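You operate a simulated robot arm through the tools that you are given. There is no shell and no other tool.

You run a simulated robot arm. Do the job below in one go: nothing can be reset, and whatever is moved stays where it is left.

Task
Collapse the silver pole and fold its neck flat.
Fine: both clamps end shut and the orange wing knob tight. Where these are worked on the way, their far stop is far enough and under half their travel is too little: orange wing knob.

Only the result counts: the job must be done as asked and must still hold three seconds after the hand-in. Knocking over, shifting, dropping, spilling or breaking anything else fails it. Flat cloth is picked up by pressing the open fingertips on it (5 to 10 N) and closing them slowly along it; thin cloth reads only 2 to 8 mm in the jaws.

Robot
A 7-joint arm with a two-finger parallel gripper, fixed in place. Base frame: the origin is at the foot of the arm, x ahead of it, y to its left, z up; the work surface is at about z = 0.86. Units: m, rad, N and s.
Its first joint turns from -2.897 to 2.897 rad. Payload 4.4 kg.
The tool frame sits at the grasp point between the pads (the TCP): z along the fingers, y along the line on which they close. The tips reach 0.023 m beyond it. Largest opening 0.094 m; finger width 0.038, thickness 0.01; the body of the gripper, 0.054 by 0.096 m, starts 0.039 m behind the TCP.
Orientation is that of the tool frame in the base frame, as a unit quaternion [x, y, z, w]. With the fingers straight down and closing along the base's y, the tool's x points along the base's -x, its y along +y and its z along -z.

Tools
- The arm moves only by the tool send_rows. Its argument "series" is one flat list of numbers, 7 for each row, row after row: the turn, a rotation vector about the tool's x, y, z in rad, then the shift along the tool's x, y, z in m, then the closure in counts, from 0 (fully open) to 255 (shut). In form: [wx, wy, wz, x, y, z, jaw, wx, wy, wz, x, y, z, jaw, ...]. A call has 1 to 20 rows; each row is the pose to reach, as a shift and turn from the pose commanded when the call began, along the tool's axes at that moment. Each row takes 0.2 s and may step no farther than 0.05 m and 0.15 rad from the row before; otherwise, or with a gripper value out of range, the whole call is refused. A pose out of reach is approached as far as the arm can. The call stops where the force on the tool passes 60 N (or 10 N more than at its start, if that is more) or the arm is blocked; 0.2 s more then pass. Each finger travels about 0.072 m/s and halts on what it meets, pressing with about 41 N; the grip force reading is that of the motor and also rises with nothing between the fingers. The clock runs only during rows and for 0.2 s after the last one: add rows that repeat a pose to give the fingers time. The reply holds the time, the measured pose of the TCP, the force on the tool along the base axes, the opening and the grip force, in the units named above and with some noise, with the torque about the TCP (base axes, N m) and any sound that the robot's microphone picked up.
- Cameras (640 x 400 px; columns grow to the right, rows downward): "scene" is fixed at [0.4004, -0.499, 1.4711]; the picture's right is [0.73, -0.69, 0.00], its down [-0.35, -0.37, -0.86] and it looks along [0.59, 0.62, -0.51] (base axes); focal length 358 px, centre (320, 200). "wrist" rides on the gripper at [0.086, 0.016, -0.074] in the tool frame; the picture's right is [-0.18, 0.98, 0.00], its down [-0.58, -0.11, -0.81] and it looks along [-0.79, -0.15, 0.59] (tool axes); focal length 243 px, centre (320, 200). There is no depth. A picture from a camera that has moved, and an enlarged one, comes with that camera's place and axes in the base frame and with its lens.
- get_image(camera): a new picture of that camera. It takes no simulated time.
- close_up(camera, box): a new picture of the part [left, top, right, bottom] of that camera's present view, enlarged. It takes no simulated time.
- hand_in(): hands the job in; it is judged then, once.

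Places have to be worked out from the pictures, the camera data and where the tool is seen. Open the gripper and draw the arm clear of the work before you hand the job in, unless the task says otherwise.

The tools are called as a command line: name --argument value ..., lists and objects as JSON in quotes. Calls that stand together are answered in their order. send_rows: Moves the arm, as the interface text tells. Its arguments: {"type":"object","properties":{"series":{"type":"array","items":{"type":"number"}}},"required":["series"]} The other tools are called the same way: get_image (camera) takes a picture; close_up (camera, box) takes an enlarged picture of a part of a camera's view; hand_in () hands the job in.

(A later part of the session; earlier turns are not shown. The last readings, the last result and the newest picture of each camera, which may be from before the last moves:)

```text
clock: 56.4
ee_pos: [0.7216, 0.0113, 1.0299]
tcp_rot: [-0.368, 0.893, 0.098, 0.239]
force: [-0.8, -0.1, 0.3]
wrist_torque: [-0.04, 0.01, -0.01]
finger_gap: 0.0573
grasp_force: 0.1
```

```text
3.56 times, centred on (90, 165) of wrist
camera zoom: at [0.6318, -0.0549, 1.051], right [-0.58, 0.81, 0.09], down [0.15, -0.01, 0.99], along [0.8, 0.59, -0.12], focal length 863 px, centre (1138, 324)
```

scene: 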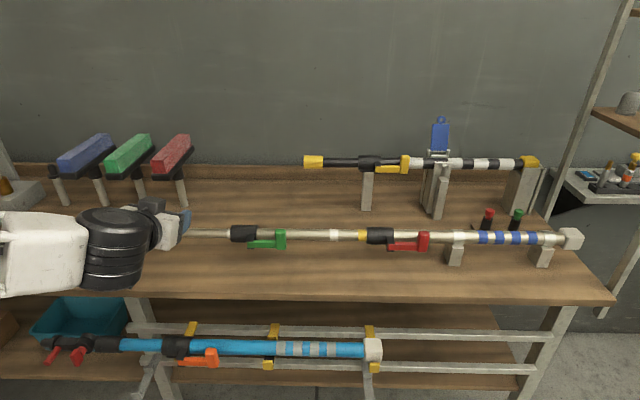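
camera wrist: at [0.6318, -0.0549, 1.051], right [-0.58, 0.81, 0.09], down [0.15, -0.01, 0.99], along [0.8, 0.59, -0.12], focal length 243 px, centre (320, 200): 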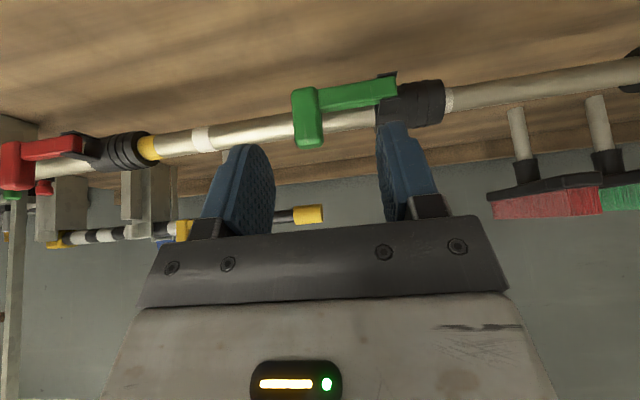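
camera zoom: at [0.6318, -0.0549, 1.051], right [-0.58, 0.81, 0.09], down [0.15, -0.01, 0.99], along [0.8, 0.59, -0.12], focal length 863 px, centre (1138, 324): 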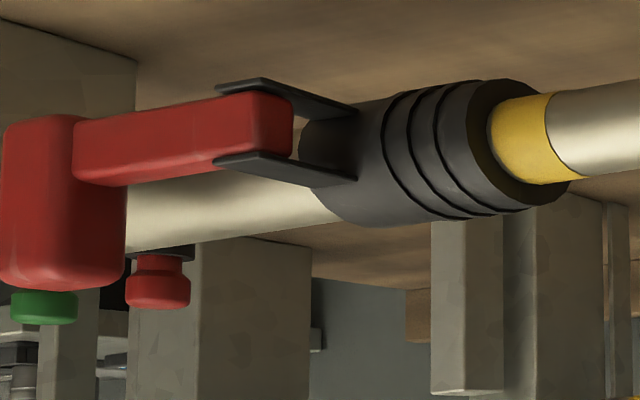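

The green paddle is at p ≈ 0.521, z 0.926–0.982, with its front face about 4 cm in front of the pole axis. The lever is hinged on a vertical pivot at about p = 0.447, so it swings outward toward the robot. I'll go above the paddle with the tool vertical and the fingers spanning it along the pole.

send_rows --series '[0, 0.131, 0, -0.019, -0.0047, 0.008, 100, 0, 0.262, 0, -0.038, -0.0094, 0.0161, 100, 0, 0.393, 0, -0.0569, -0.014, 0.0242, 100, 0, 0.524, 0, -0.0758, -0.0187, 0.0322, 100, 0, 0.524, 0, -0.0758, -0.0187, 0.0322, 100]'

get_image --camera "wrist"

close_up --camera "scene" --box '[200, 170, 360, 270]'

```text
clock: 57.6
ee_pos: [0.7926, 0.058, 1.0411]
tcp_rot: [-0.381, 0.925, -0.002, 0.0]
force: [0.1, 0.2, -0.1]
wrist_torque: [0.01, -0.01, 0.0]
finger_gap: 0.0572
grasp_force: 0.1
```

```text
taken
camera wrist: at [0.72, 0.0099, 1.1153], right [-0.56, 0.83, 0.0], down [0.49, 0.33, 0.81], along [0.67, 0.45, -0.59], focal length 243 px, centre (320, 200)
```

wrist: 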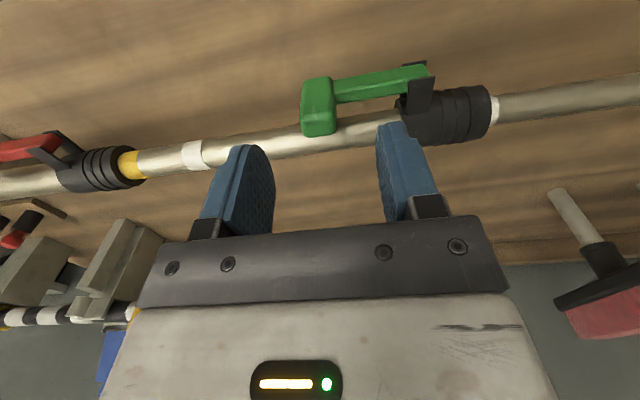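

```text
4.00 times, centred on (280, 220) of scene
camera zoom: at [0.4004, -0.499, 1.4711], right [0.73, -0.69, 0.0], down [-0.35, -0.37, -0.86], along [0.59, 0.62, -0.51], focal length 1432 px, centre (480, 120)
```

zoom: 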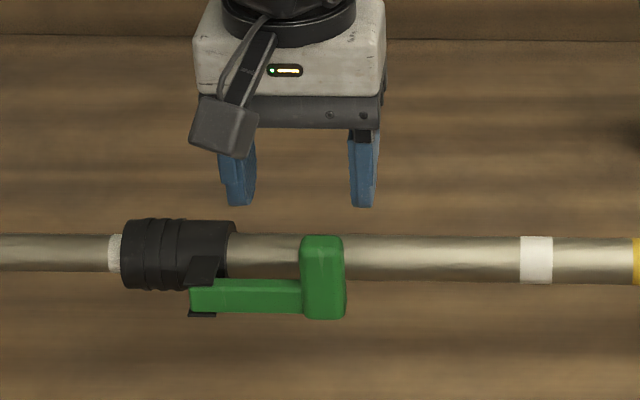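

The paddle's top face is centred at n ≈ 0.613, p ≈ 0.521. I'll descend so the tips flank its upper half, just above the lever arm, and close on it.

send_rows --series '[0, 0, 0, 0, -0.002, 0.025, 100, 0, 0, 0, 0, -0.002, 0.045, 100, 0, 0, 0, 0, -0.002, 0.063, 100, 0, 0, 0, 0, -0.002, 0.063, 100, 0, 0, 0, 0, -0.002, 0.063, 150, 0, 0, 0, 0, -0.002, 0.063, 190, 0, 0, 0, 0, -0.002, 0.063, 220, 0, 0, 0, 0, -0.002, 0.063, 255, 0, 0, 0, 0, -0.002, 0.063, 255]'

get_image --camera "wrist"

close_up --camera "scene" --box '[200, 190, 360, 290]'

```text
clock: 59.6
ee_pos: [0.793, 0.0586, 0.976]
tcp_rot: [-0.38, 0.925, 0.0, 0.001]
force: [-2.8, -0.7, 0.6]
wrist_torque: [-0.07, 0.24, 0.25]
finger_gap: 0.0254
grasp_force: 44.6
```

```text
taken
camera wrist: at [0.7205, 0.0107, 1.0503], right [-0.56, 0.83, 0.0], down [0.49, 0.33, 0.81], along [0.67, 0.45, -0.59], focal length 243 px, centre (320, 200)
```

wrist: 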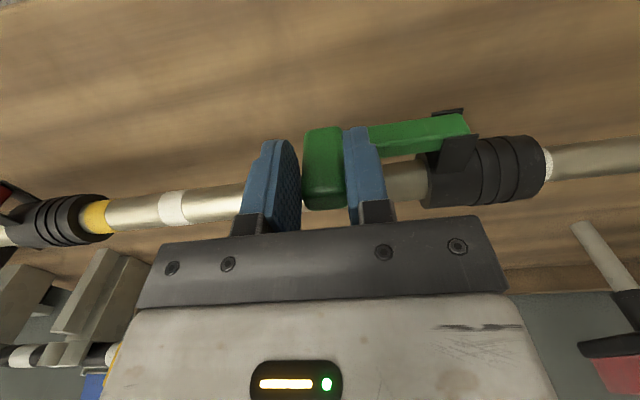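

```text
4.00 times, centred on (280, 240) of scene
camera zoom: at [0.4004, -0.499, 1.4711], right [0.73, -0.69, 0.0], down [-0.35, -0.37, -0.86], along [0.59, 0.62, -0.51], focal length 1432 px, centre (480, 40)
```

zoom: 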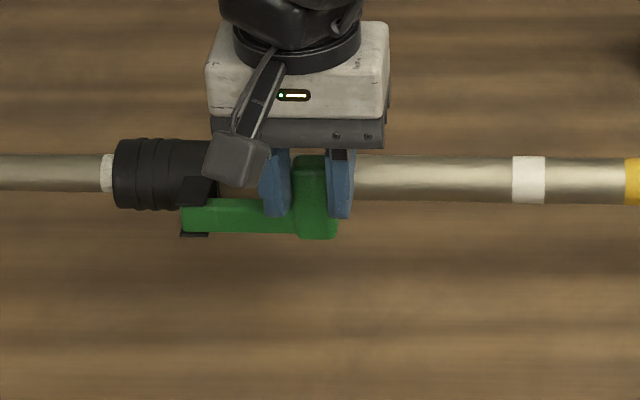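

The paddle is held (25.4 mm). I'll start opening it by swinging about the pivot at p ≈ 0.446, clockwise seen from above, for the first 0.3 rad.

send_rows --series '[0, 0, 0.1, 0.0072, 0.0015, 0, 255, 0, 0, 0.2, 0.0143, 0.0037, 0, 255, 0, 0, 0.3, 0.0211, 0.0065, 0, 255]'

get_image --camera "wrist"

close_up --camera "scene" --box '[200, 190, 360, 290]'

```text
clock: 60.4
ee_pos: [0.7724, 0.0475, 0.9758]
tcp_rot: [-0.237, 0.971, 0.0, 0.001]
force: [3.0, 4.3, -3.9]
wrist_torque: [0.15, -0.18, -0.27]
finger_gap: 0.0253
grasp_force: 45.1
```

```text
taken
camera wrist: at [0.6889, 0.0233, 1.0503], right [-0.29, 0.96, 0.0], down [0.57, 0.17, 0.81], along [0.77, 0.23, -0.59], focal length 243 px, centre (320, 200)
```

wrist: 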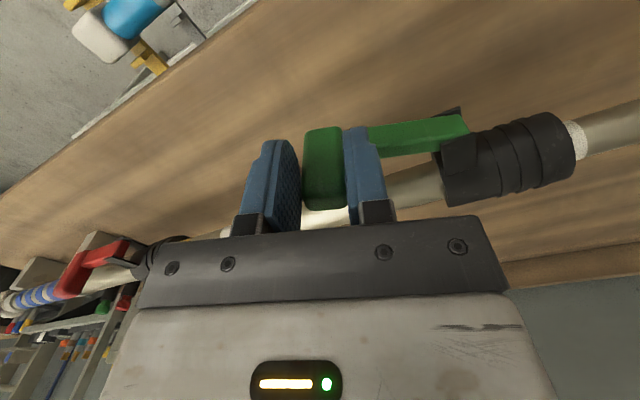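

```text
4.00 times, centred on (280, 240) of scene
camera zoom: at [0.4004, -0.499, 1.4711], right [0.73, -0.69, 0.0], down [-0.35, -0.37, -0.86], along [0.59, 0.62, -0.51], focal length 1432 px, centre (480, 40)
```

zoom: 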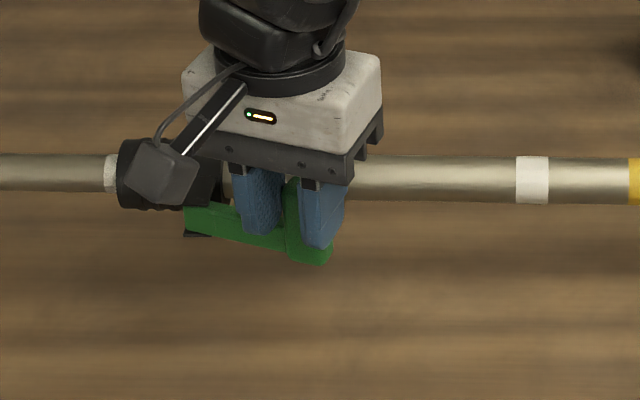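

The lever opens smoothly with little force. I'll continue another 0.9 rad along the same arc.

send_rows --series '[0, 0, 0.15, 0.0108, 0.0025, 0, 255, 0, 0, 0.3, 0.0211, 0.0065, 0, 255, 0, 0, 0.45, 0.0307, 0.012, 0, 255, 0, 0, 0.6, 0.0393, 0.019, 0, 255, 0, 0, 0.75, 0.0468, 0.0271, 0, 255, 0, 0, 0.9, 0.053, 0.0362, 0, 255]'

get_image --camera "wrist"

close_up --camera "scene" --box '[200, 190, 360, 290]'

```text
clock: 61.8
ee_pos: [0.7114, 0.0559, 0.9773]
tcp_rot: [0.21, 0.978, 0.001, 0.0]
force: [5.3, 9.5, -6.1]
wrist_torque: [0.1, 0.88, 0.13]
finger_gap: 0.0251
grasp_force: 45.0
```

```text
taken
camera wrist: at [0.6405, 0.1073, 1.0503], right [0.57, 0.82, 0.0], down [0.48, -0.34, 0.81], along [0.66, -0.46, -0.59], focal length 243 px, centre (320, 200)
```

wrist: 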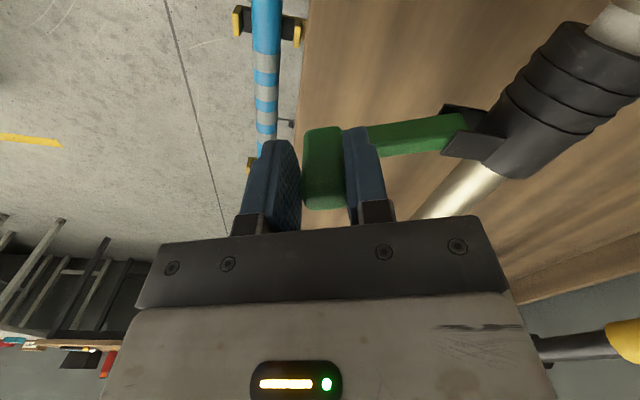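

```text
4.00 times, centred on (280, 240) of scene
camera zoom: at [0.4004, -0.499, 1.4711], right [0.73, -0.69, 0.0], down [-0.35, -0.37, -0.86], along [0.59, 0.62, -0.51], focal length 1432 px, centre (480, 40)
```

zoom: 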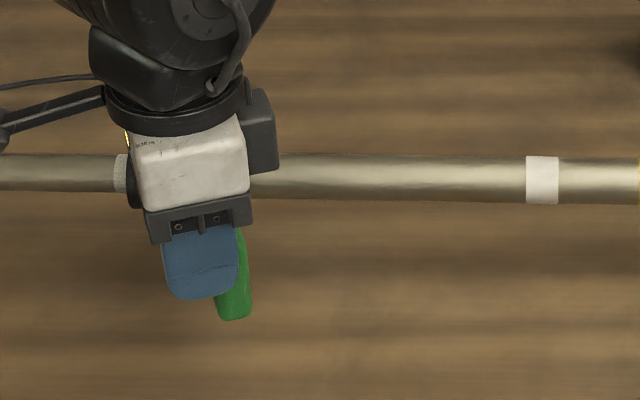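

The lever is open about 70° with low force. I'll continue another 0.6 rad to find its stop.

send_rows --series '[0, 0, 0.1, 0.0072, 0.0015, 0, 255, 0, 0, 0.2, 0.0143, 0.0037, 0, 255, 0, 0, 0.3, 0.0211, 0.0065, 0, 255, 0, 0, 0.45, 0.0307, 0.012, 0, 255, 0, 0, 0.6, 0.0393, 0.019, 0, 255]'

get_image --camera "wrist"

get_image --camera "scene"

```text
clock: 62.7
ee_pos: [0.6938, 0.0742, 0.9762]
tcp_rot: [0.374, 0.928, 0.002, 0.003]
force: [12.7, 14.3, -7.3]
wrist_torque: [-0.31, 0.04, 0.31]
finger_gap: 0.0254
grasp_force: 45.4
stopped in row 4: the force on the tool passed its limit at 67 N (the readings are from after the stop); the commanded pose is now the measured one
```

```text
taken
camera wrist: at [0.6434, 0.1468, 1.0502], right [0.81, 0.58, 0.01], down [0.34, -0.48, 0.81], along [0.47, -0.65, -0.59], focal length 243 px, centre (320, 200)
```

wrist: 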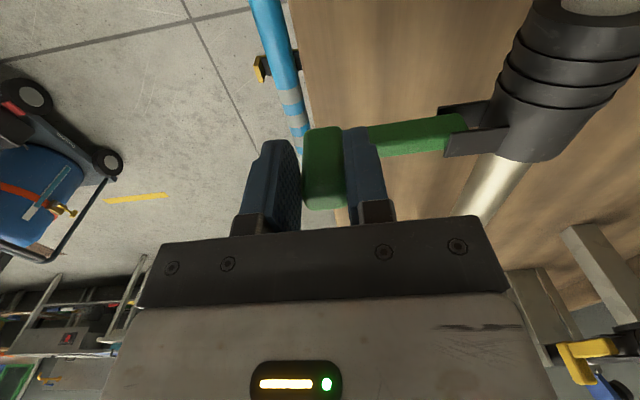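

```text
taken
```

scene: 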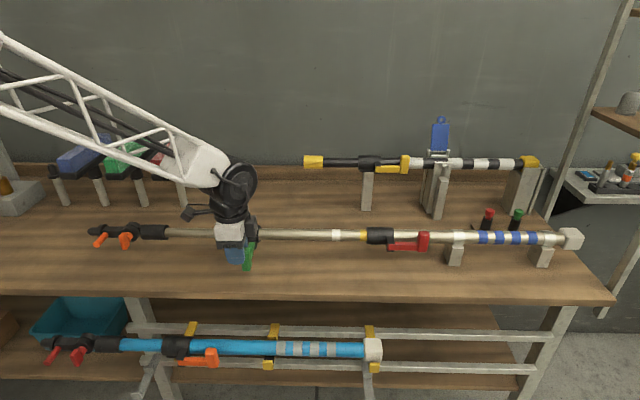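

The lever hit its 90° stop, so the green clamp is fully open. I'll let go, rise, and move over the neck's black collar (p ≈ 0.195) to grip it and push the thin section in.

send_rows --series '[0, 0, 0, 0, 0, 0, 150, 0, 0, 0, 0, 0, 0, 110, 0, 0, 0, 0, 0, 0, 110, 0, 0, 0, 0, 0, -0.04, 110, 0, 0, 0, 0, 0, -0.08, 60, 0, 0, 0, 0.0405, 0.017, -0.08, 0, 0, 0, 0.01, 0.081, 0.034, -0.08, 0, 0, 0, 0.02, 0.1215, 0.051, -0.08, 0, 0, 0, 0.025, 0.162, 0.068, -0.08, 0, 0, 0, 0.025, 0.2026, 0.085, -0.08, 0, 0, 0, 0.025, 0.2431, 0.102, -0.08, 0, 0, 0, 0.025, 0.2431, 0.102, -0.08, 0]'

get_image --camera "wrist"

get_image --camera "scene"

```text
clock: 65.3
ee_pos: [0.5912, 0.318, 1.0572]
tcp_rot: [0.385, 0.923, 0.001, 0.002]
force: [0.9, -0.8, -0.5]
wrist_torque: [0.06, 0.01, 0.01]
finger_gap: 0.0938
grasp_force: 0.1
```

```text
taken
camera wrist: at [0.5429, 0.3913, 1.1315], right [0.83, 0.56, 0.01], down [0.33, -0.49, 0.81], along [0.46, -0.67, -0.59], focal length 243 px, centre (320, 200)
```

wrist: 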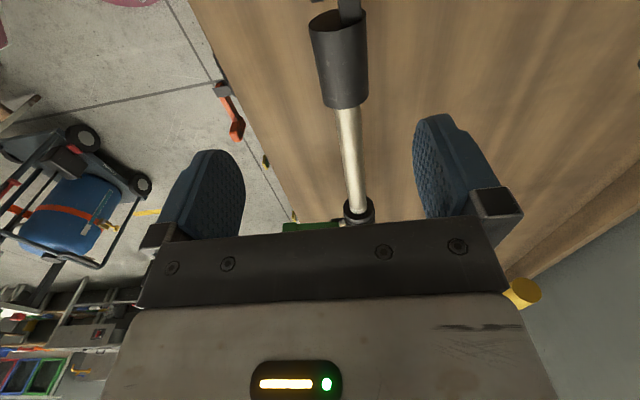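

```text
taken
```

scene: 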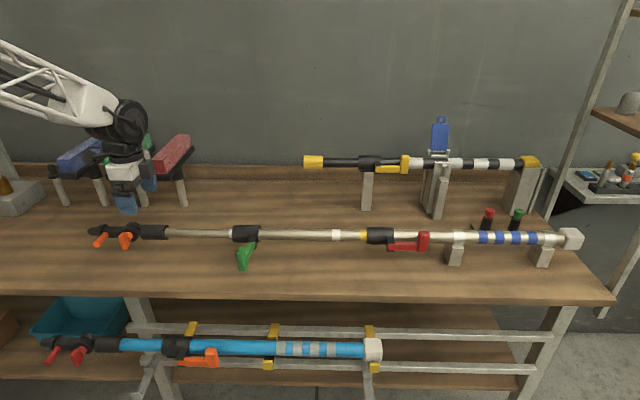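

The collar spans p 0.165–0.234, and this top view puts the pole axis at n ≈ 0.660, z ≈ 0.934. I'll shift 17 mm sideways, descend, and grip the collar.

send_rows --series '[0, 0, 0, 0, 0.0085, 0.02, 0, 0, 0, 0, 0, 0.017, 0.05, 0, 0, 0, 0, 0, 0.017, 0.085, 0, 0, 0, 0, 0, 0.017, 0.121, 0, 0, 0, 0, 0, 0.017, 0.121, 60, 0, 0, 0, 0, 0.017, 0.121, 120, 0, 0, 0, 0, 0.017, 0.121, 180, 0, 0, 0, 0, 0.017, 0.121, 255, 0, 0, 0, 0, 0.017, 0.121, 255]'

get_image --camera "wrist"

get_image --camera "scene"

```text
clock: 67.1
ee_pos: [0.6035, 0.3288, 0.9375]
tcp_rot: [0.384, 0.923, 0.004, 0.004]
force: [25.3, 26.4, -19.7]
wrist_torque: [-0.17, -0.14, 1.68]
finger_gap: 0.0394
grasp_force: 41.3
stopped in row 9: the force on the tool passed its limit at 70 N (the readings are from after the stop); the commanded pose is now the measured one
```

```text
taken
camera wrist: at [0.5546, 0.4024, 1.0115], right [0.83, 0.56, 0.01], down [0.32, -0.49, 0.81], along [0.46, -0.66, -0.59], focal length 243 px, centre (320, 200)
```

wrist: 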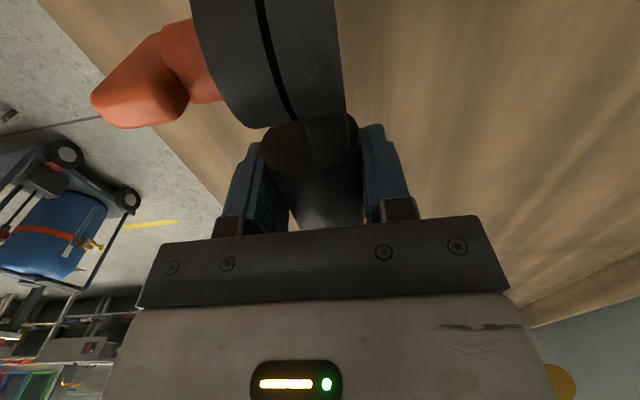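

```text
taken
```

scene: 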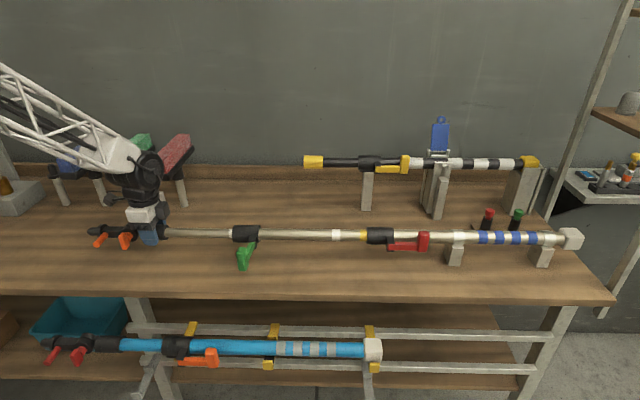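

The collar is gripped (39 mm). I'll relieve the small side force and push the thin section in along the pole, starting with 6 cm.

send_rows --series '[0, 0, 0, 0, 0.003, 0, 255, 0, 0, 0, -0.015, 0.003, 0, 255, 0, 0, 0, -0.03, 0.003, 0, 255, 0, 0, 0, -0.045, 0.003, 0, 255, 0, 0, 0, -0.06, 0.003, 0, 255]'

get_image --camera "scene"

```text
clock: 68.3
ee_pos: [0.6476, 0.2858, 0.9368]
tcp_rot: [0.384, 0.923, 0.003, 0.003]
force: [-40.3, -38.8, 21.2]
wrist_torque: [-0.07, 0.29, 1.7]
finger_gap: 0.0394
grasp_force: 45.0
```

```text
taken
```

scene: 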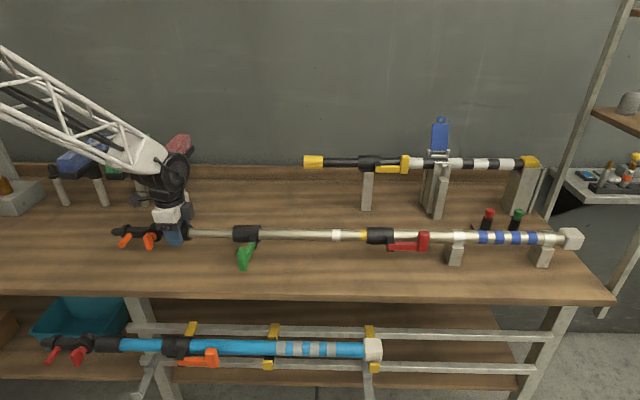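

It slides in cleanly while the green clamp stays put. I'll correct 2 mm of sideways offset and push on another 8 cm.

send_rows --series '[0, 0, 0, 0, -0.0018, -0.0007, 255, 0, 0, 0, -0.015, -0.0018, -0.0007, 255, 0, 0, 0, -0.03, -0.0018, -0.0007, 255, 0, 0, 0, -0.045, -0.0018, -0.0007, 255, 0, 0, 0, -0.06, -0.0018, -0.0007, 255, 0, 0, 0, -0.07, -0.0018, -0.0007, 255, 0, 0, 0, -0.08, -0.0018, -0.0007, 255]'

get_image --camera "scene"

close_up --camera "scene" --box '[140, 190, 300, 290]'

```text
clock: 69.9
ee_pos: [0.7056, 0.2285, 0.9399]
tcp_rot: [0.385, 0.923, 0.005, 0.004]
force: [0.8, 16.4, -9.4]
wrist_torque: [0.48, 0.73, 0.14]
finger_gap: 0.0397
grasp_force: 45.1
```

```text
taken
```

scene: 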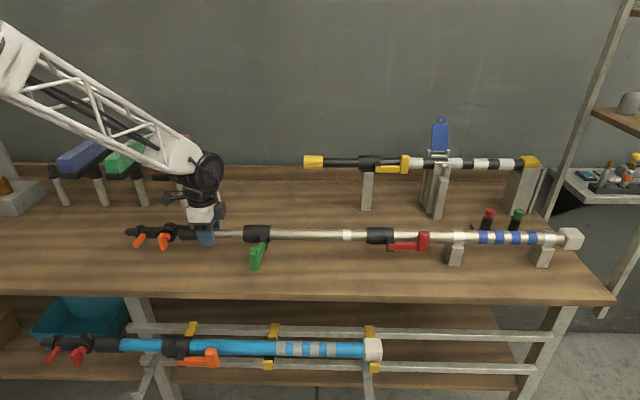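

```text
4.00 times, centred on (220, 240) of scene
camera zoom: at [0.4004, -0.499, 1.4711], right [0.73, -0.69, 0.0], down [-0.35, -0.37, -0.86], along [0.59, 0.62, -0.51], focal length 1432 px, centre (720, 40)
```

zoom: 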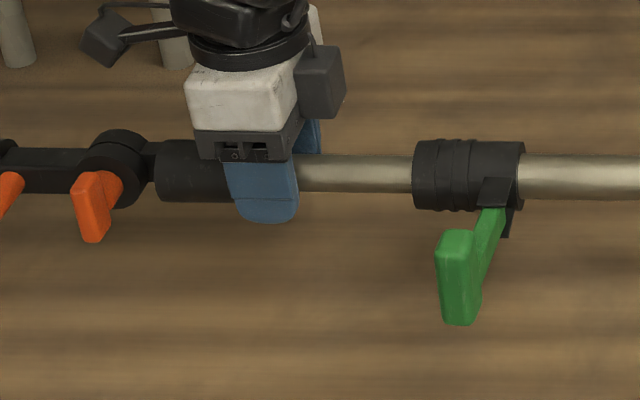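

The thin section went in and then stopped: the green collar began moving too and my grip slipped along the neck collar, so the thin section is at its inner stop with about 9 cm showing, like the stowed poles. I'll release, rise, and look.

send_rows --series '[0, 0, 0, 0, 0, 0, 100, 0, 0, 0, 0, 0, 0, 0, 0, 0, 0, 0, 0, 0, 0, 0, 0, 0, 0, 0, -0.04, 0, 0, 0, 0, 0, 0, -0.08, 0, 0, 0, 0, 0, 0, -0.11, 0, 0, 0, 0, 0, 0, -0.11, 0]'

close_up --camera "scene" --box '[120, 190, 280, 290]'

get_image --camera "scene"

get_image --camera "wrist"

```text
clock: 71.5
ee_pos: [0.7014, 0.2279, 1.0503]
tcp_rot: [0.384, 0.923, 0.003, 0.003]
force: [0.0, 0.2, -0.7]
wrist_torque: [-0.02, 0.03, 0.0]
finger_gap: 0.0941
grasp_force: 0.1
```

```text
4.00 times, centred on (200, 240) of scene
camera zoom: at [0.4004, -0.499, 1.4711], right [0.73, -0.69, 0.0], down [-0.35, -0.37, -0.86], along [0.59, 0.62, -0.51], focal length 1432 px, centre (800, 40)
```

zoom: 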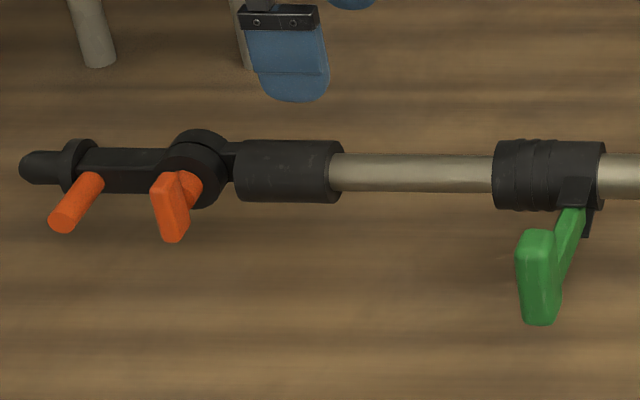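

```text
taken
```

scene: 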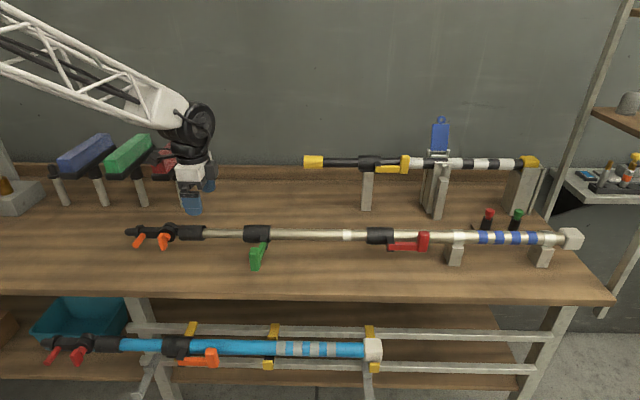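

```text
taken
camera wrist: at [0.6513, 0.3017, 1.1244], right [0.83, 0.56, 0.01], down [0.32, -0.49, 0.81], along [0.46, -0.67, -0.59], focal length 243 px, centre (320, 200)
```

wrist: 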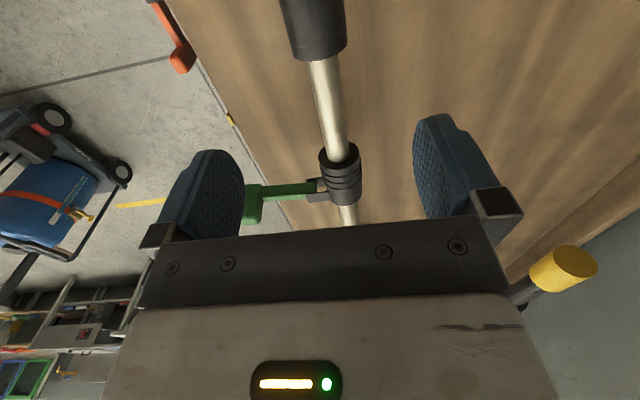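

The thin section shows about 9 cm of rod now. I'll zoom on the open green lever to place it for closing.

close_up --camera "wrist" --box '[220, 130, 400, 240]'

close_up --camera "scene" --box '[230, 200, 310, 280]'

```text
3.56 times, centred on (310, 185) of wrist
camera zoom: at [0.6513, 0.3017, 1.1244], right [0.83, 0.56, 0.01], down [0.32, -0.49, 0.81], along [0.46, -0.67, -0.59], focal length 863 px, centre (356, 253)
```

zoom: 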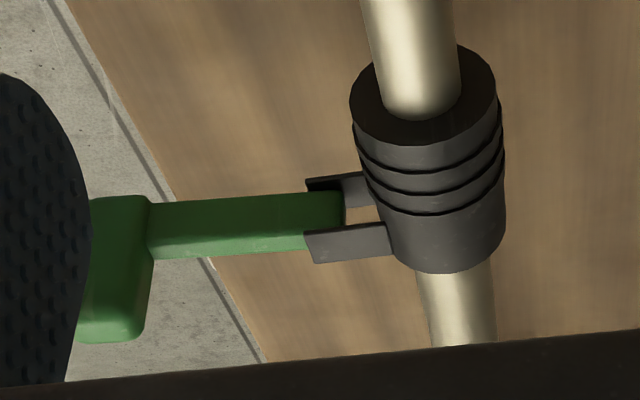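

```text
5.00 times, centred on (270, 240) of scene
camera zoom: at [0.4004, -0.499, 1.4711], right [0.73, -0.69, 0.0], down [-0.35, -0.37, -0.86], along [0.59, 0.62, -0.51], focal length 1790 px, centre (570, 0)
```

zoom: 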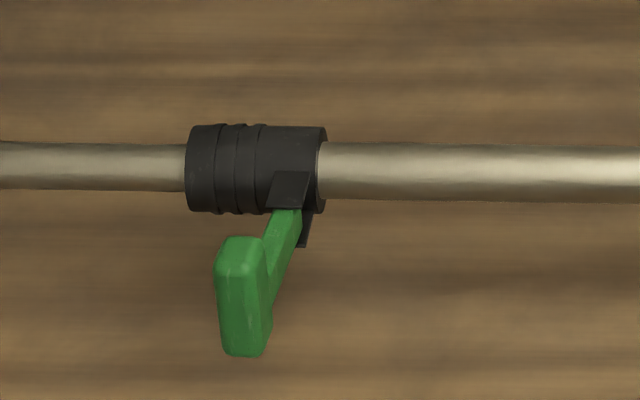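

The open paddle's centre is at about n = 0.546, p = 0.477. I'll move above it, descend, and grip it as before.

send_rows --series '[0, 0, 0, -0.033, -0.028, 0, 100, 0, 0, 0, -0.066, -0.056, 0, 100, 0, 0, 0, -0.099, -0.084, 0, 100, 0, 0, 0, -0.132, -0.112, 0, 100, 0, 0, 0, -0.132, -0.112, 0.025, 100, 0, 0, 0, -0.132, -0.112, 0.05, 100, 0, 0, 0, -0.132, -0.112, 0.0725, 100, 0, 0, 0, -0.132, -0.112, 0.0725, 100]'

get_image --camera "wrist"

close_up --camera "scene" --box '[200, 180, 340, 280]'

```text
clock: 73.3
ee_pos: [0.7168, 0.0536, 0.9768]
tcp_rot: [0.384, 0.923, 0.004, 0.004]
force: [-0.6, 0.4, -0.6]
wrist_torque: [0.01, -0.02, 0.0]
finger_gap: 0.0571
grasp_force: 0.1
```

```text
taken
camera wrist: at [0.6667, 0.1282, 1.0503], right [0.83, 0.56, 0.01], down [0.32, -0.49, 0.81], along [0.46, -0.66, -0.59], focal length 243 px, centre (320, 200)
```

wrist: 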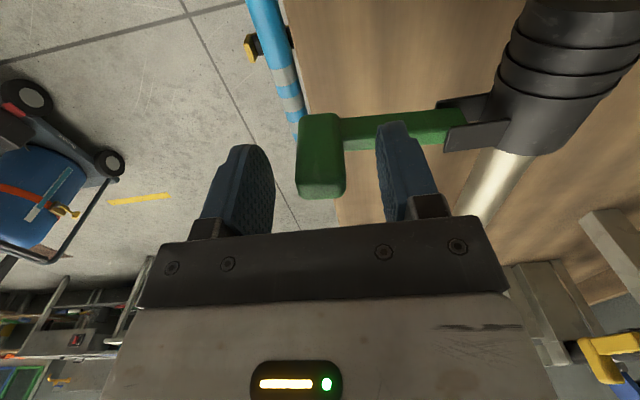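

```text
4.00 times, centred on (270, 230) of scene
camera zoom: at [0.4004, -0.499, 1.4711], right [0.73, -0.69, 0.0], down [-0.35, -0.37, -0.86], along [0.59, 0.62, -0.51], focal length 1432 px, centre (520, 80)
```

zoom: 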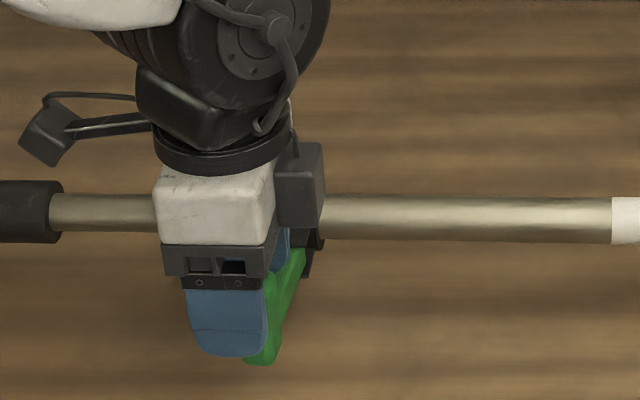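

The paddle is between the fingers. I'll nudge 6 mm toward it, close, then swing the lever back about its pivot by 0.9 rad.

send_rows --series '[0, 0, 0, -0.003, 0, 0, 120, 0, 0, 0, -0.006, 0, 0, 160, 0, 0, 0, -0.006, 0, 0, 200, 0, 0, 0, -0.006, 0, 0, 255, 0, 0, 0, -0.006, 0, 0, 255]'

send_rows --series '[0, 0, -0.15, -0.0107, -0.0005, 0, 255, 0, 0, -0.3, -0.0214, 0.0005, 0, 255, 0, 0, -0.45, -0.0318, 0.0032, 0, 255, 0, 0, -0.6, -0.0417, 0.0073, 0, 255, 0, 0, -0.75, -0.0508, 0.0129, 0, 255, 0, 0, -0.9, -0.059, 0.0199, 0, 255]'

get_image --camera "wrist"

close_up --camera "scene" --box '[200, 180, 340, 280]'

```text
clock: 74.5
ee_pos: [0.7187, 0.0516, 0.9752]
tcp_rot: [0.385, 0.923, 0.003, 0.004]
force: [-39.0, -44.2, 12.2]
wrist_torque: [-1.19, 0.74, -0.72]
finger_gap: 0.0266
grasp_force: 44.8
```

```text
clock: 74.9
ee_pos: [0.7278, 0.0422, 0.9756]
tcp_rot: [0.322, 0.947, 0.002, 0.004]
force: [-6.9, -17.7, 6.3]
wrist_torque: [-1.14, -0.05, -0.49]
finger_gap: 0.0258
grasp_force: 44.8
stopped in row 2: the force on the tool passed its limit at 73 N (the readings are from after the stop); the commanded pose is now the measured one
```

```text
taken
camera wrist: at [0.6683, 0.1092, 1.05], right [0.75, 0.67, 0.01], down [0.39, -0.44, 0.81], along [0.54, -0.6, -0.59], focal length 243 px, centre (320, 200)
```

wrist: 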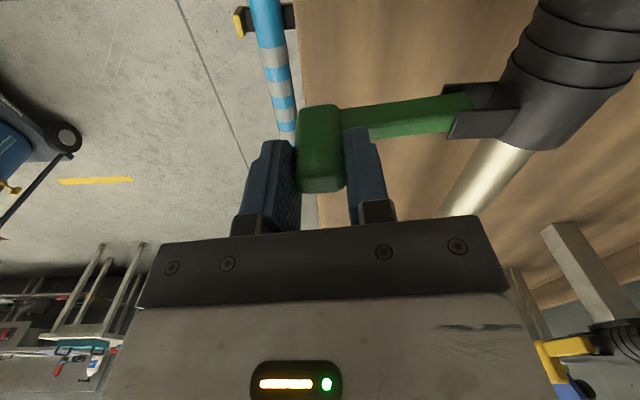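

```text
4.00 times, centred on (270, 230) of scene
camera zoom: at [0.4004, -0.499, 1.4711], right [0.73, -0.69, 0.0], down [-0.35, -0.37, -0.86], along [0.59, 0.62, -0.51], focal length 1432 px, centre (520, 80)
```

zoom: 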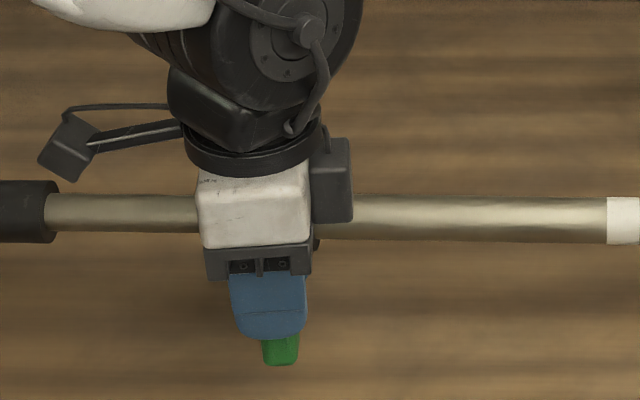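

The stop came from a radial mismatch: relative to the tool, the pivot is a bit nearer the camera than I assumed. I'll continue the closing swing with the corrected pivot.

send_rows --series '[0, 0, -0.075, -0.0055, 0.0004, 0, 255, 0, 0, -0.15, -0.0109, 0.0012, 0, 255, 0, 0, -0.225, -0.0163, 0.0025, 0, 255, 0, 0, -0.3, -0.0214, 0.0042, 0, 255]'

get_image --camera "wrist"

```text
clock: 75.9
ee_pos: [0.7455, 0.033, 0.9755]
tcp_rot: [0.177, 0.984, 0.003, 0.004]
force: [-21.3, -21.3, 20.5]
wrist_torque: [-0.84, 0.9, 0.94]
finger_gap: 0.0255
grasp_force: 45.2
```

```text
taken
camera wrist: at [0.6706, 0.079, 1.0497], right [0.51, 0.86, 0.01], down [0.5, -0.31, 0.81], along [0.7, -0.41, -0.59], focal length 243 px, centre (320, 200)
```

wrist: 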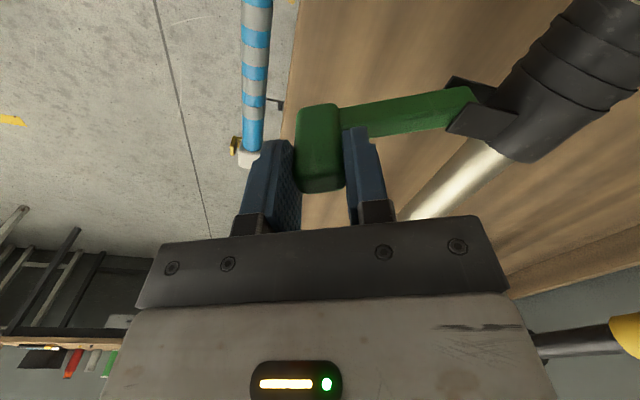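

It's closing steadily. Continuing along the arc.

send_rows --series '[0, 0, -0.1, -0.0073, 0.0007, 0, 255, 0, 0, -0.2, -0.0145, 0.0021, 0, 255, 0, 0, -0.3, -0.0214, 0.0042, 0, 255, 0, 0, -0.4, -0.0282, 0.007, 0, 255, 0, 0, -0.5, -0.0346, 0.0104, 0, 255, 0, 0, -0.6, -0.0407, 0.0145, 0, 255]'

get_image --camera "wrist"

close_up --camera "scene" --box '[200, 180, 340, 280]'

```text
clock: 77.3
ee_pos: [0.7892, 0.0332, 0.9766]
tcp_rot: [-0.123, 0.992, 0.002, 0.005]
force: [-9.8, -14.2, -9.0]
wrist_torque: [-0.25, -0.71, 1.05]
finger_gap: 0.0255
grasp_force: 44.9
```

```text
taken
camera wrist: at [0.7013, 0.0288, 1.0494], right [-0.06, 1.0, 0.0], down [0.58, 0.03, 0.81], along [0.81, 0.05, -0.59], focal length 243 px, centre (320, 200)
```

wrist: 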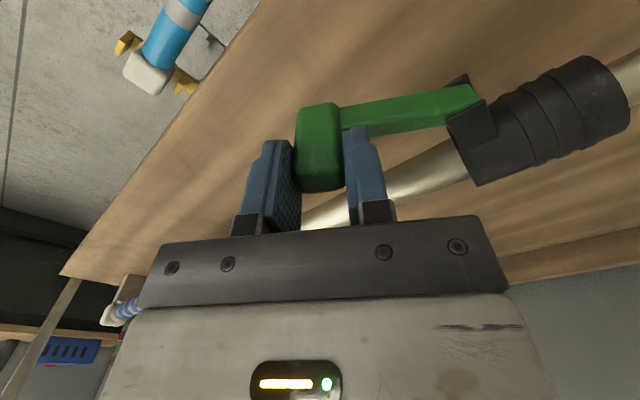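

```text
4.00 times, centred on (270, 230) of scene
camera zoom: at [0.4004, -0.499, 1.4711], right [0.73, -0.69, 0.0], down [-0.35, -0.37, -0.86], along [0.59, 0.62, -0.51], focal length 1432 px, centre (520, 80)
```

zoom: 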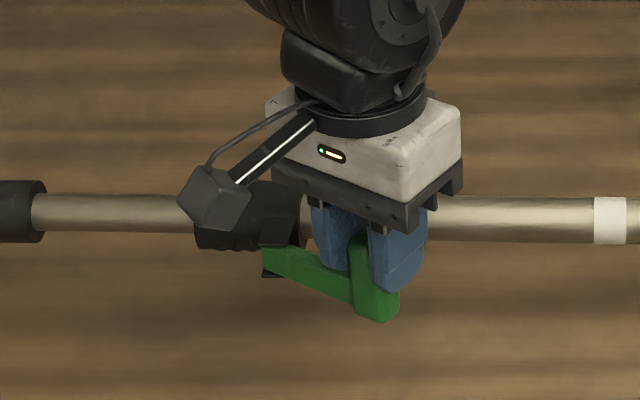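

About 30° remains. I'll finish closing until it's against the pole.

send_rows --series '[0, 0, -0.1, -0.0073, 0.0007, 0, 255, 0, 0, -0.2, -0.0145, 0.0021, 0, 255, 0, 0, -0.3, -0.0214, 0.0042, 0, 255, 0, 0, -0.4, -0.0282, 0.007, 0, 255, 0, 0, -0.5, -0.0346, 0.0104, 0, 255, 0, 0, -0.56, -0.0385, 0.0127, 0, 255]'

get_image --camera "wrist"

close_up --camera "scene" --box '[200, 180, 340, 280]'

```text
clock: 78.7
ee_pos: [0.8238, 0.054, 0.9766]
tcp_rot: [-0.392, 0.92, -0.001, 0.004]
force: [-25.2, -24.4, -0.4]
wrist_torque: [0.03, 0.42, 0.07]
finger_gap: 0.0259
grasp_force: 44.6
```

```text
taken
camera wrist: at [0.7529, 0.0033, 1.0494], right [-0.58, 0.81, 0.0], down [0.48, 0.34, 0.81], along [0.66, 0.47, -0.58], focal length 243 px, centre (320, 200)
```

wrist: 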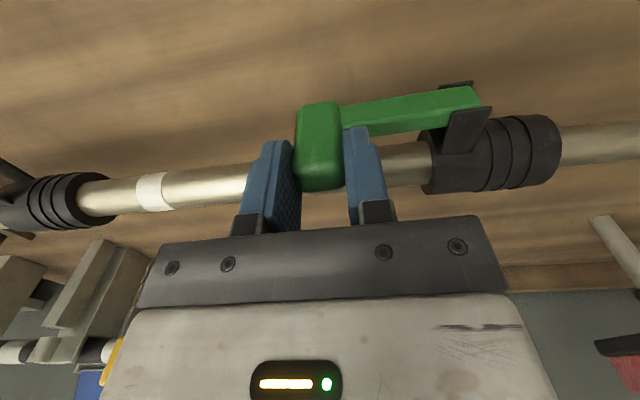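

```text
4.00 times, centred on (270, 230) of scene
camera zoom: at [0.4004, -0.499, 1.4711], right [0.73, -0.69, 0.0], down [-0.35, -0.37, -0.86], along [0.59, 0.62, -0.51], focal length 1432 px, centre (520, 80)
```

zoom: 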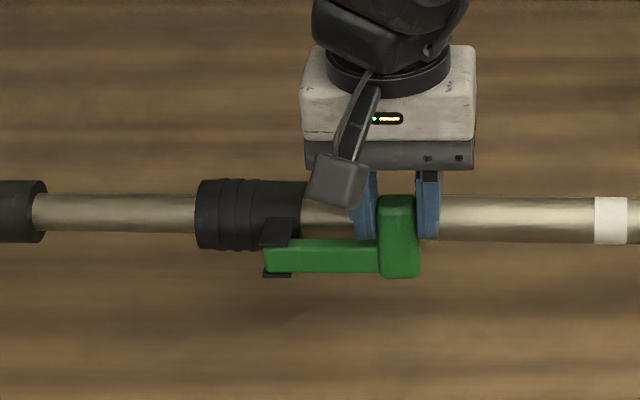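

The green lever is fully shut again. The red paddle is at about p = 0.862, n = 0.613, so r ≈ 1.05 m and out of reach with a vertical tool, but pitching the tool about 45° should get there. I'll release, rise, and move toward it.

send_rows --series '[0, 0, 0, 0, 0, 0, 150, 0, 0, 0, 0, 0, 0, 100, 0, 0, 0, 0, 0, -0.03, 100, 0, 0, 0, 0, 0, -0.07, 100, 0, 0, 0, 0.02, -0.03, -0.09, 100, 0, -0.1, 0, 0.05, -0.07, -0.09, 100, 0, -0.22, 0, 0.08, -0.11, -0.09, 100, 0, -0.34, 0, 0.08, -0.15, -0.08, 100, 0, -0.46, 0, 0.08, -0.19, -0.07, 100, 0, -0.58, 0, 0.08, -0.22, -0.06, 100, 0, -0.7, 0, 0.08, -0.25, -0.057, 100, 0, -0.785, 0, 0.08, -0.26, -0.057, 100, 0, -0.785, 0, 0.08, -0.26, -0.057, 100]'

get_image --camera "wrist"

get_image --camera "scene"

```text
clock: 81.5
ee_pos: [0.9566, -0.1844, 1.0337]
tcp_rot: [-0.361, 0.849, 0.149, 0.357]
force: [1.4, -1.1, 0.4]
wrist_torque: [-0.02, -0.01, -0.02]
finger_gap: 0.0573
grasp_force: 0.0
```

```text
taken
camera wrist: at [0.866, -0.2548, 1.0226], right [-0.62, 0.78, 0.13], down [-0.04, -0.19, 0.98], along [0.78, 0.6, 0.15], focal length 243 px, centre (320, 200)
```

wrist: 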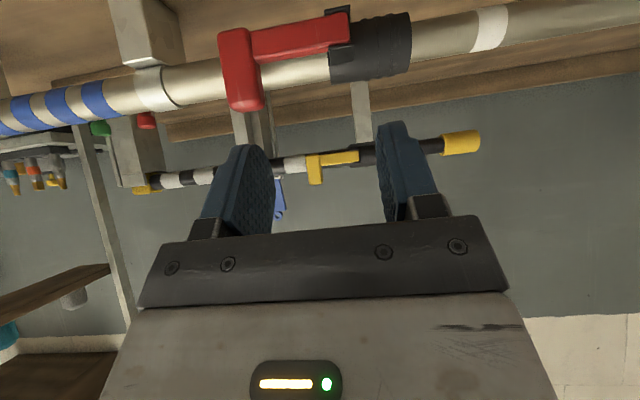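

```text
taken
```

scene: 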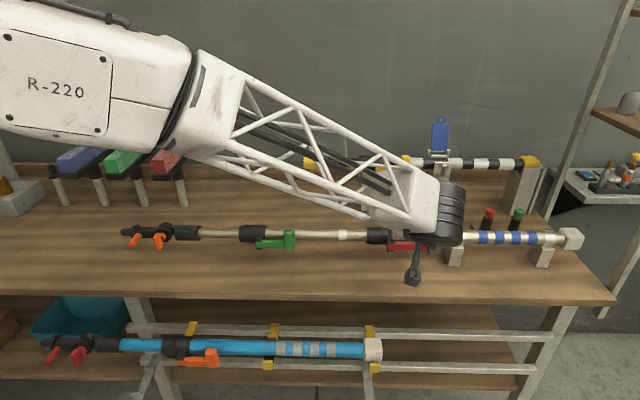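

Reached. The red paddle triangulates to p = 0.860, z = 0.927–0.98. I'll shift over in line with it, then advance diagonally along the tool axis.

send_rows --series '[0, 0, 0, 0, -0.027, 0, 100, 0, 0, 0, 0, -0.053, 0, 100, 0, 0, 0, 0, -0.053, 0.025, 100, 0, 0, 0, 0, -0.053, 0.05, 100, 0, 0, 0, 0, -0.053, 0.078, 100, 0, 0, 0, 0, -0.053, 0.078, 100]'

get_image --camera "wrist"

close_up --camera "scene" --box '[340, 170, 500, 290]'

```text
clock: 82.9
ee_pos: [1.0343, -0.1811, 0.9792]
tcp_rot: [-0.361, 0.849, 0.15, 0.356]
force: [0.4, -0.2, 0.6]
wrist_torque: [0.0, 0.01, 0.02]
finger_gap: 0.0571
grasp_force: 0.0
```

```text
taken
camera wrist: at [0.9436, -0.2495, 0.9692], right [-0.62, 0.78, 0.13], down [-0.04, -0.19, 0.98], along [0.78, 0.6, 0.15], focal length 243 px, centre (320, 200)
```

wrist: 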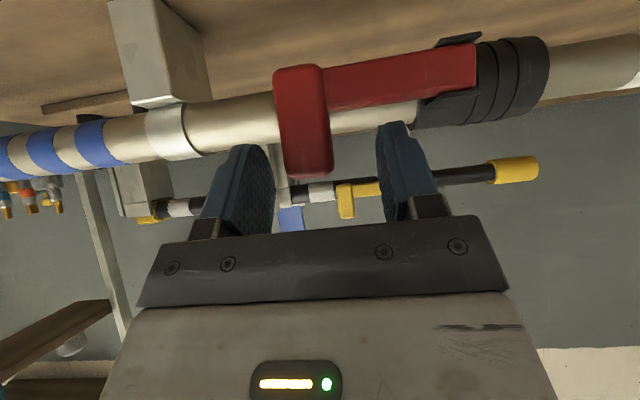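

```text
3.33 times, centred on (420, 230) of scene
camera zoom: at [0.4004, -0.499, 1.4711], right [0.73, -0.69, 0.0], down [-0.35, -0.37, -0.86], along [0.59, 0.62, -0.51], focal length 1193 px, centre (-13, 100)
```

zoom: 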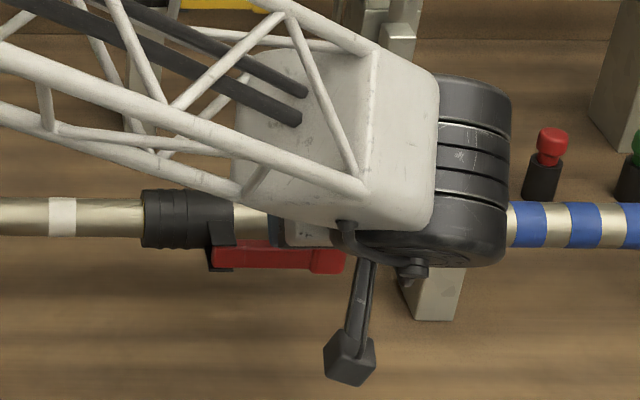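

The paddle is flanked. I'll centre by 3 mm and close.

send_rows --series '[0, 0, 0, 0, -0.003, 0, 120, 0, 0, 0, 0, -0.003, 0, 170, 0, 0, 0, 0, -0.003, 0, 210, 0, 0, 0, 0, -0.003, 0, 255, 0, 0, 0, 0, -0.003, 0, 255]'

get_image --camera "wrist"

```text
clock: 84.0
ee_pos: [1.0373, -0.1851, 0.9783]
tcp_rot: [-0.359, 0.849, 0.148, 0.358]
force: [23.7, -9.8, -6.9]
wrist_torque: [0.38, 0.52, -1.16]
finger_gap: 0.0258
grasp_force: 45.0
stopped in row 5: the force on the tool passed its limit at 63 N (the readings are from after the stop); the commanded pose is now the measured one
```

```text
taken
camera wrist: at [0.9457, -0.2551, 0.9692], right [-0.61, 0.78, 0.13], down [-0.04, -0.19, 0.98], along [0.79, 0.6, 0.15], focal length 243 px, centre (320, 200)
```

wrist: 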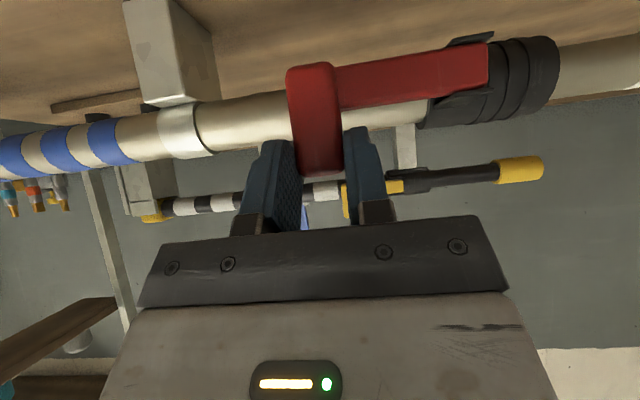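

Gripped. I'll start opening the red lever by swinging clockwise about its vertical pivot for 0.3 rad.

send_rows --series '[0, 0, 0, 0, -0.0007, 0, 255, 0.0714, 0.0006, 0.0699, 0.0051, 0.0007, -0.0052, 255, 0.1428, 0.0011, 0.1399, 0.01, 0.0029, -0.0102, 255, 0.2142, 0.0017, 0.2098, 0.0147, 0.0057, -0.0151, 255]'

get_image --camera "wrist"

close_up --camera "scene" --box '[340, 170, 500, 290]'

```text
clock: 85.0
ee_pos: [1.0165, -0.1943, 0.9784]
tcp_rot: [-0.229, 0.894, 0.093, 0.375]
force: [2.3, 18.9, -3.9]
wrist_torque: [1.09, 0.34, -0.59]
finger_gap: 0.0253
grasp_force: 44.8
```

```text
taken
camera wrist: at [0.9092, -0.2338, 0.9692], right [-0.36, 0.93, 0.13], down [-0.1, -0.17, 0.98], along [0.93, 0.34, 0.15], focal length 243 px, centre (320, 200)
```

wrist: 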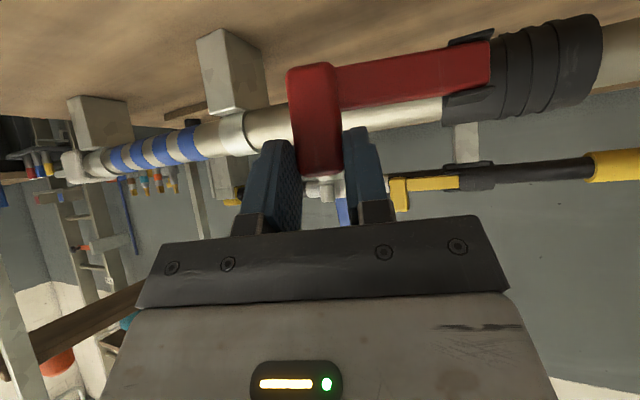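

```text
3.33 times, centred on (420, 230) of scene
camera zoom: at [0.4004, -0.499, 1.4711], right [0.73, -0.69, 0.0], down [-0.35, -0.37, -0.86], along [0.59, 0.62, -0.51], focal length 1193 px, centre (-13, 100)
```

zoom: 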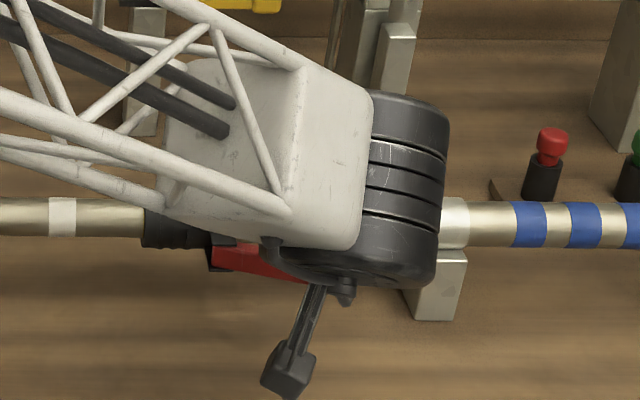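

The red lever opens easily. I'll continue 0.9 rad along the arc.

send_rows --series '[0.1071, 0.0009, 0.1049, 0.0075, 0.0023, -0.0077, 255, 0.2142, 0.0017, 0.2098, 0.0147, 0.0064, -0.0151, 255, 0.3213, 0.0026, 0.3147, 0.0214, 0.0118, -0.0219, 255, 0.4284, 0.0034, 0.4196, 0.0274, 0.0186, -0.0281, 255, 0.5355, 0.0043, 0.5246, 0.0327, 0.0267, -0.0336, 255, 0.6426, 0.0051, 0.6295, 0.037, 0.0358, -0.0381, 255]'

get_image --camera "wrist"

close_up --camera "scene" --box '[340, 170, 500, 290]'

```text
clock: 85.9
ee_pos: [0.9819, -0.1956, 0.9794]
tcp_rot: [-0.013, 0.923, 0.002, 0.385]
force: [-10.2, 17.7, 5.9]
wrist_torque: [-0.11, 0.3, 1.09]
finger_gap: 0.0255
grasp_force: 45.2
stopped in row 4: the force on the tool passed its limit at 65 N (the readings are from after the stop); the commanded pose is now the measured one
```

```text
taken
camera wrist: at [0.868, -0.1812, 0.9697], right [0.11, 0.99, 0.12], down [-0.16, -0.11, 0.98], along [0.98, -0.12, 0.15], focal length 243 px, centre (320, 200)
```

wrist: 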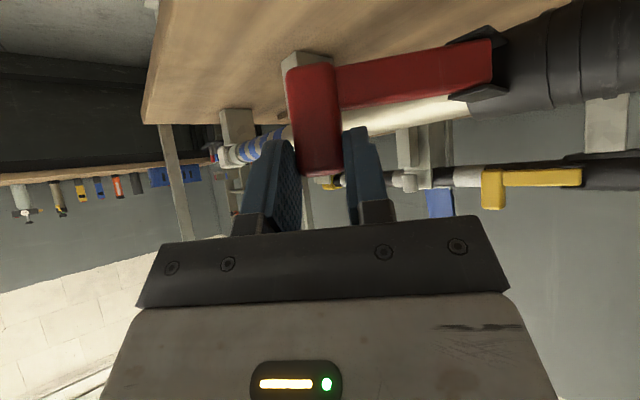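

```text
3.33 times, centred on (420, 230) of scene
camera zoom: at [0.4004, -0.499, 1.4711], right [0.73, -0.69, 0.0], down [-0.35, -0.37, -0.86], along [0.59, 0.62, -0.51], focal length 1193 px, centre (-13, 100)
```

zoom: 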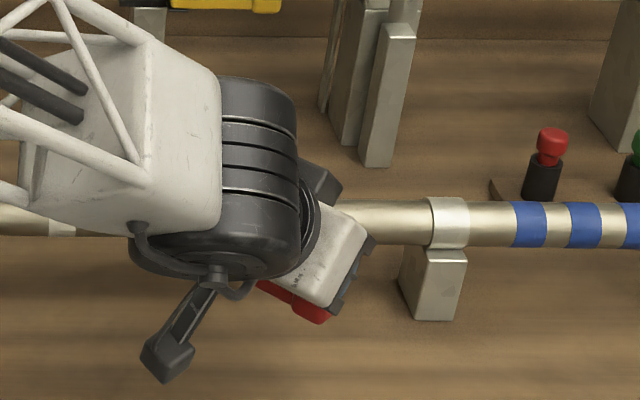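

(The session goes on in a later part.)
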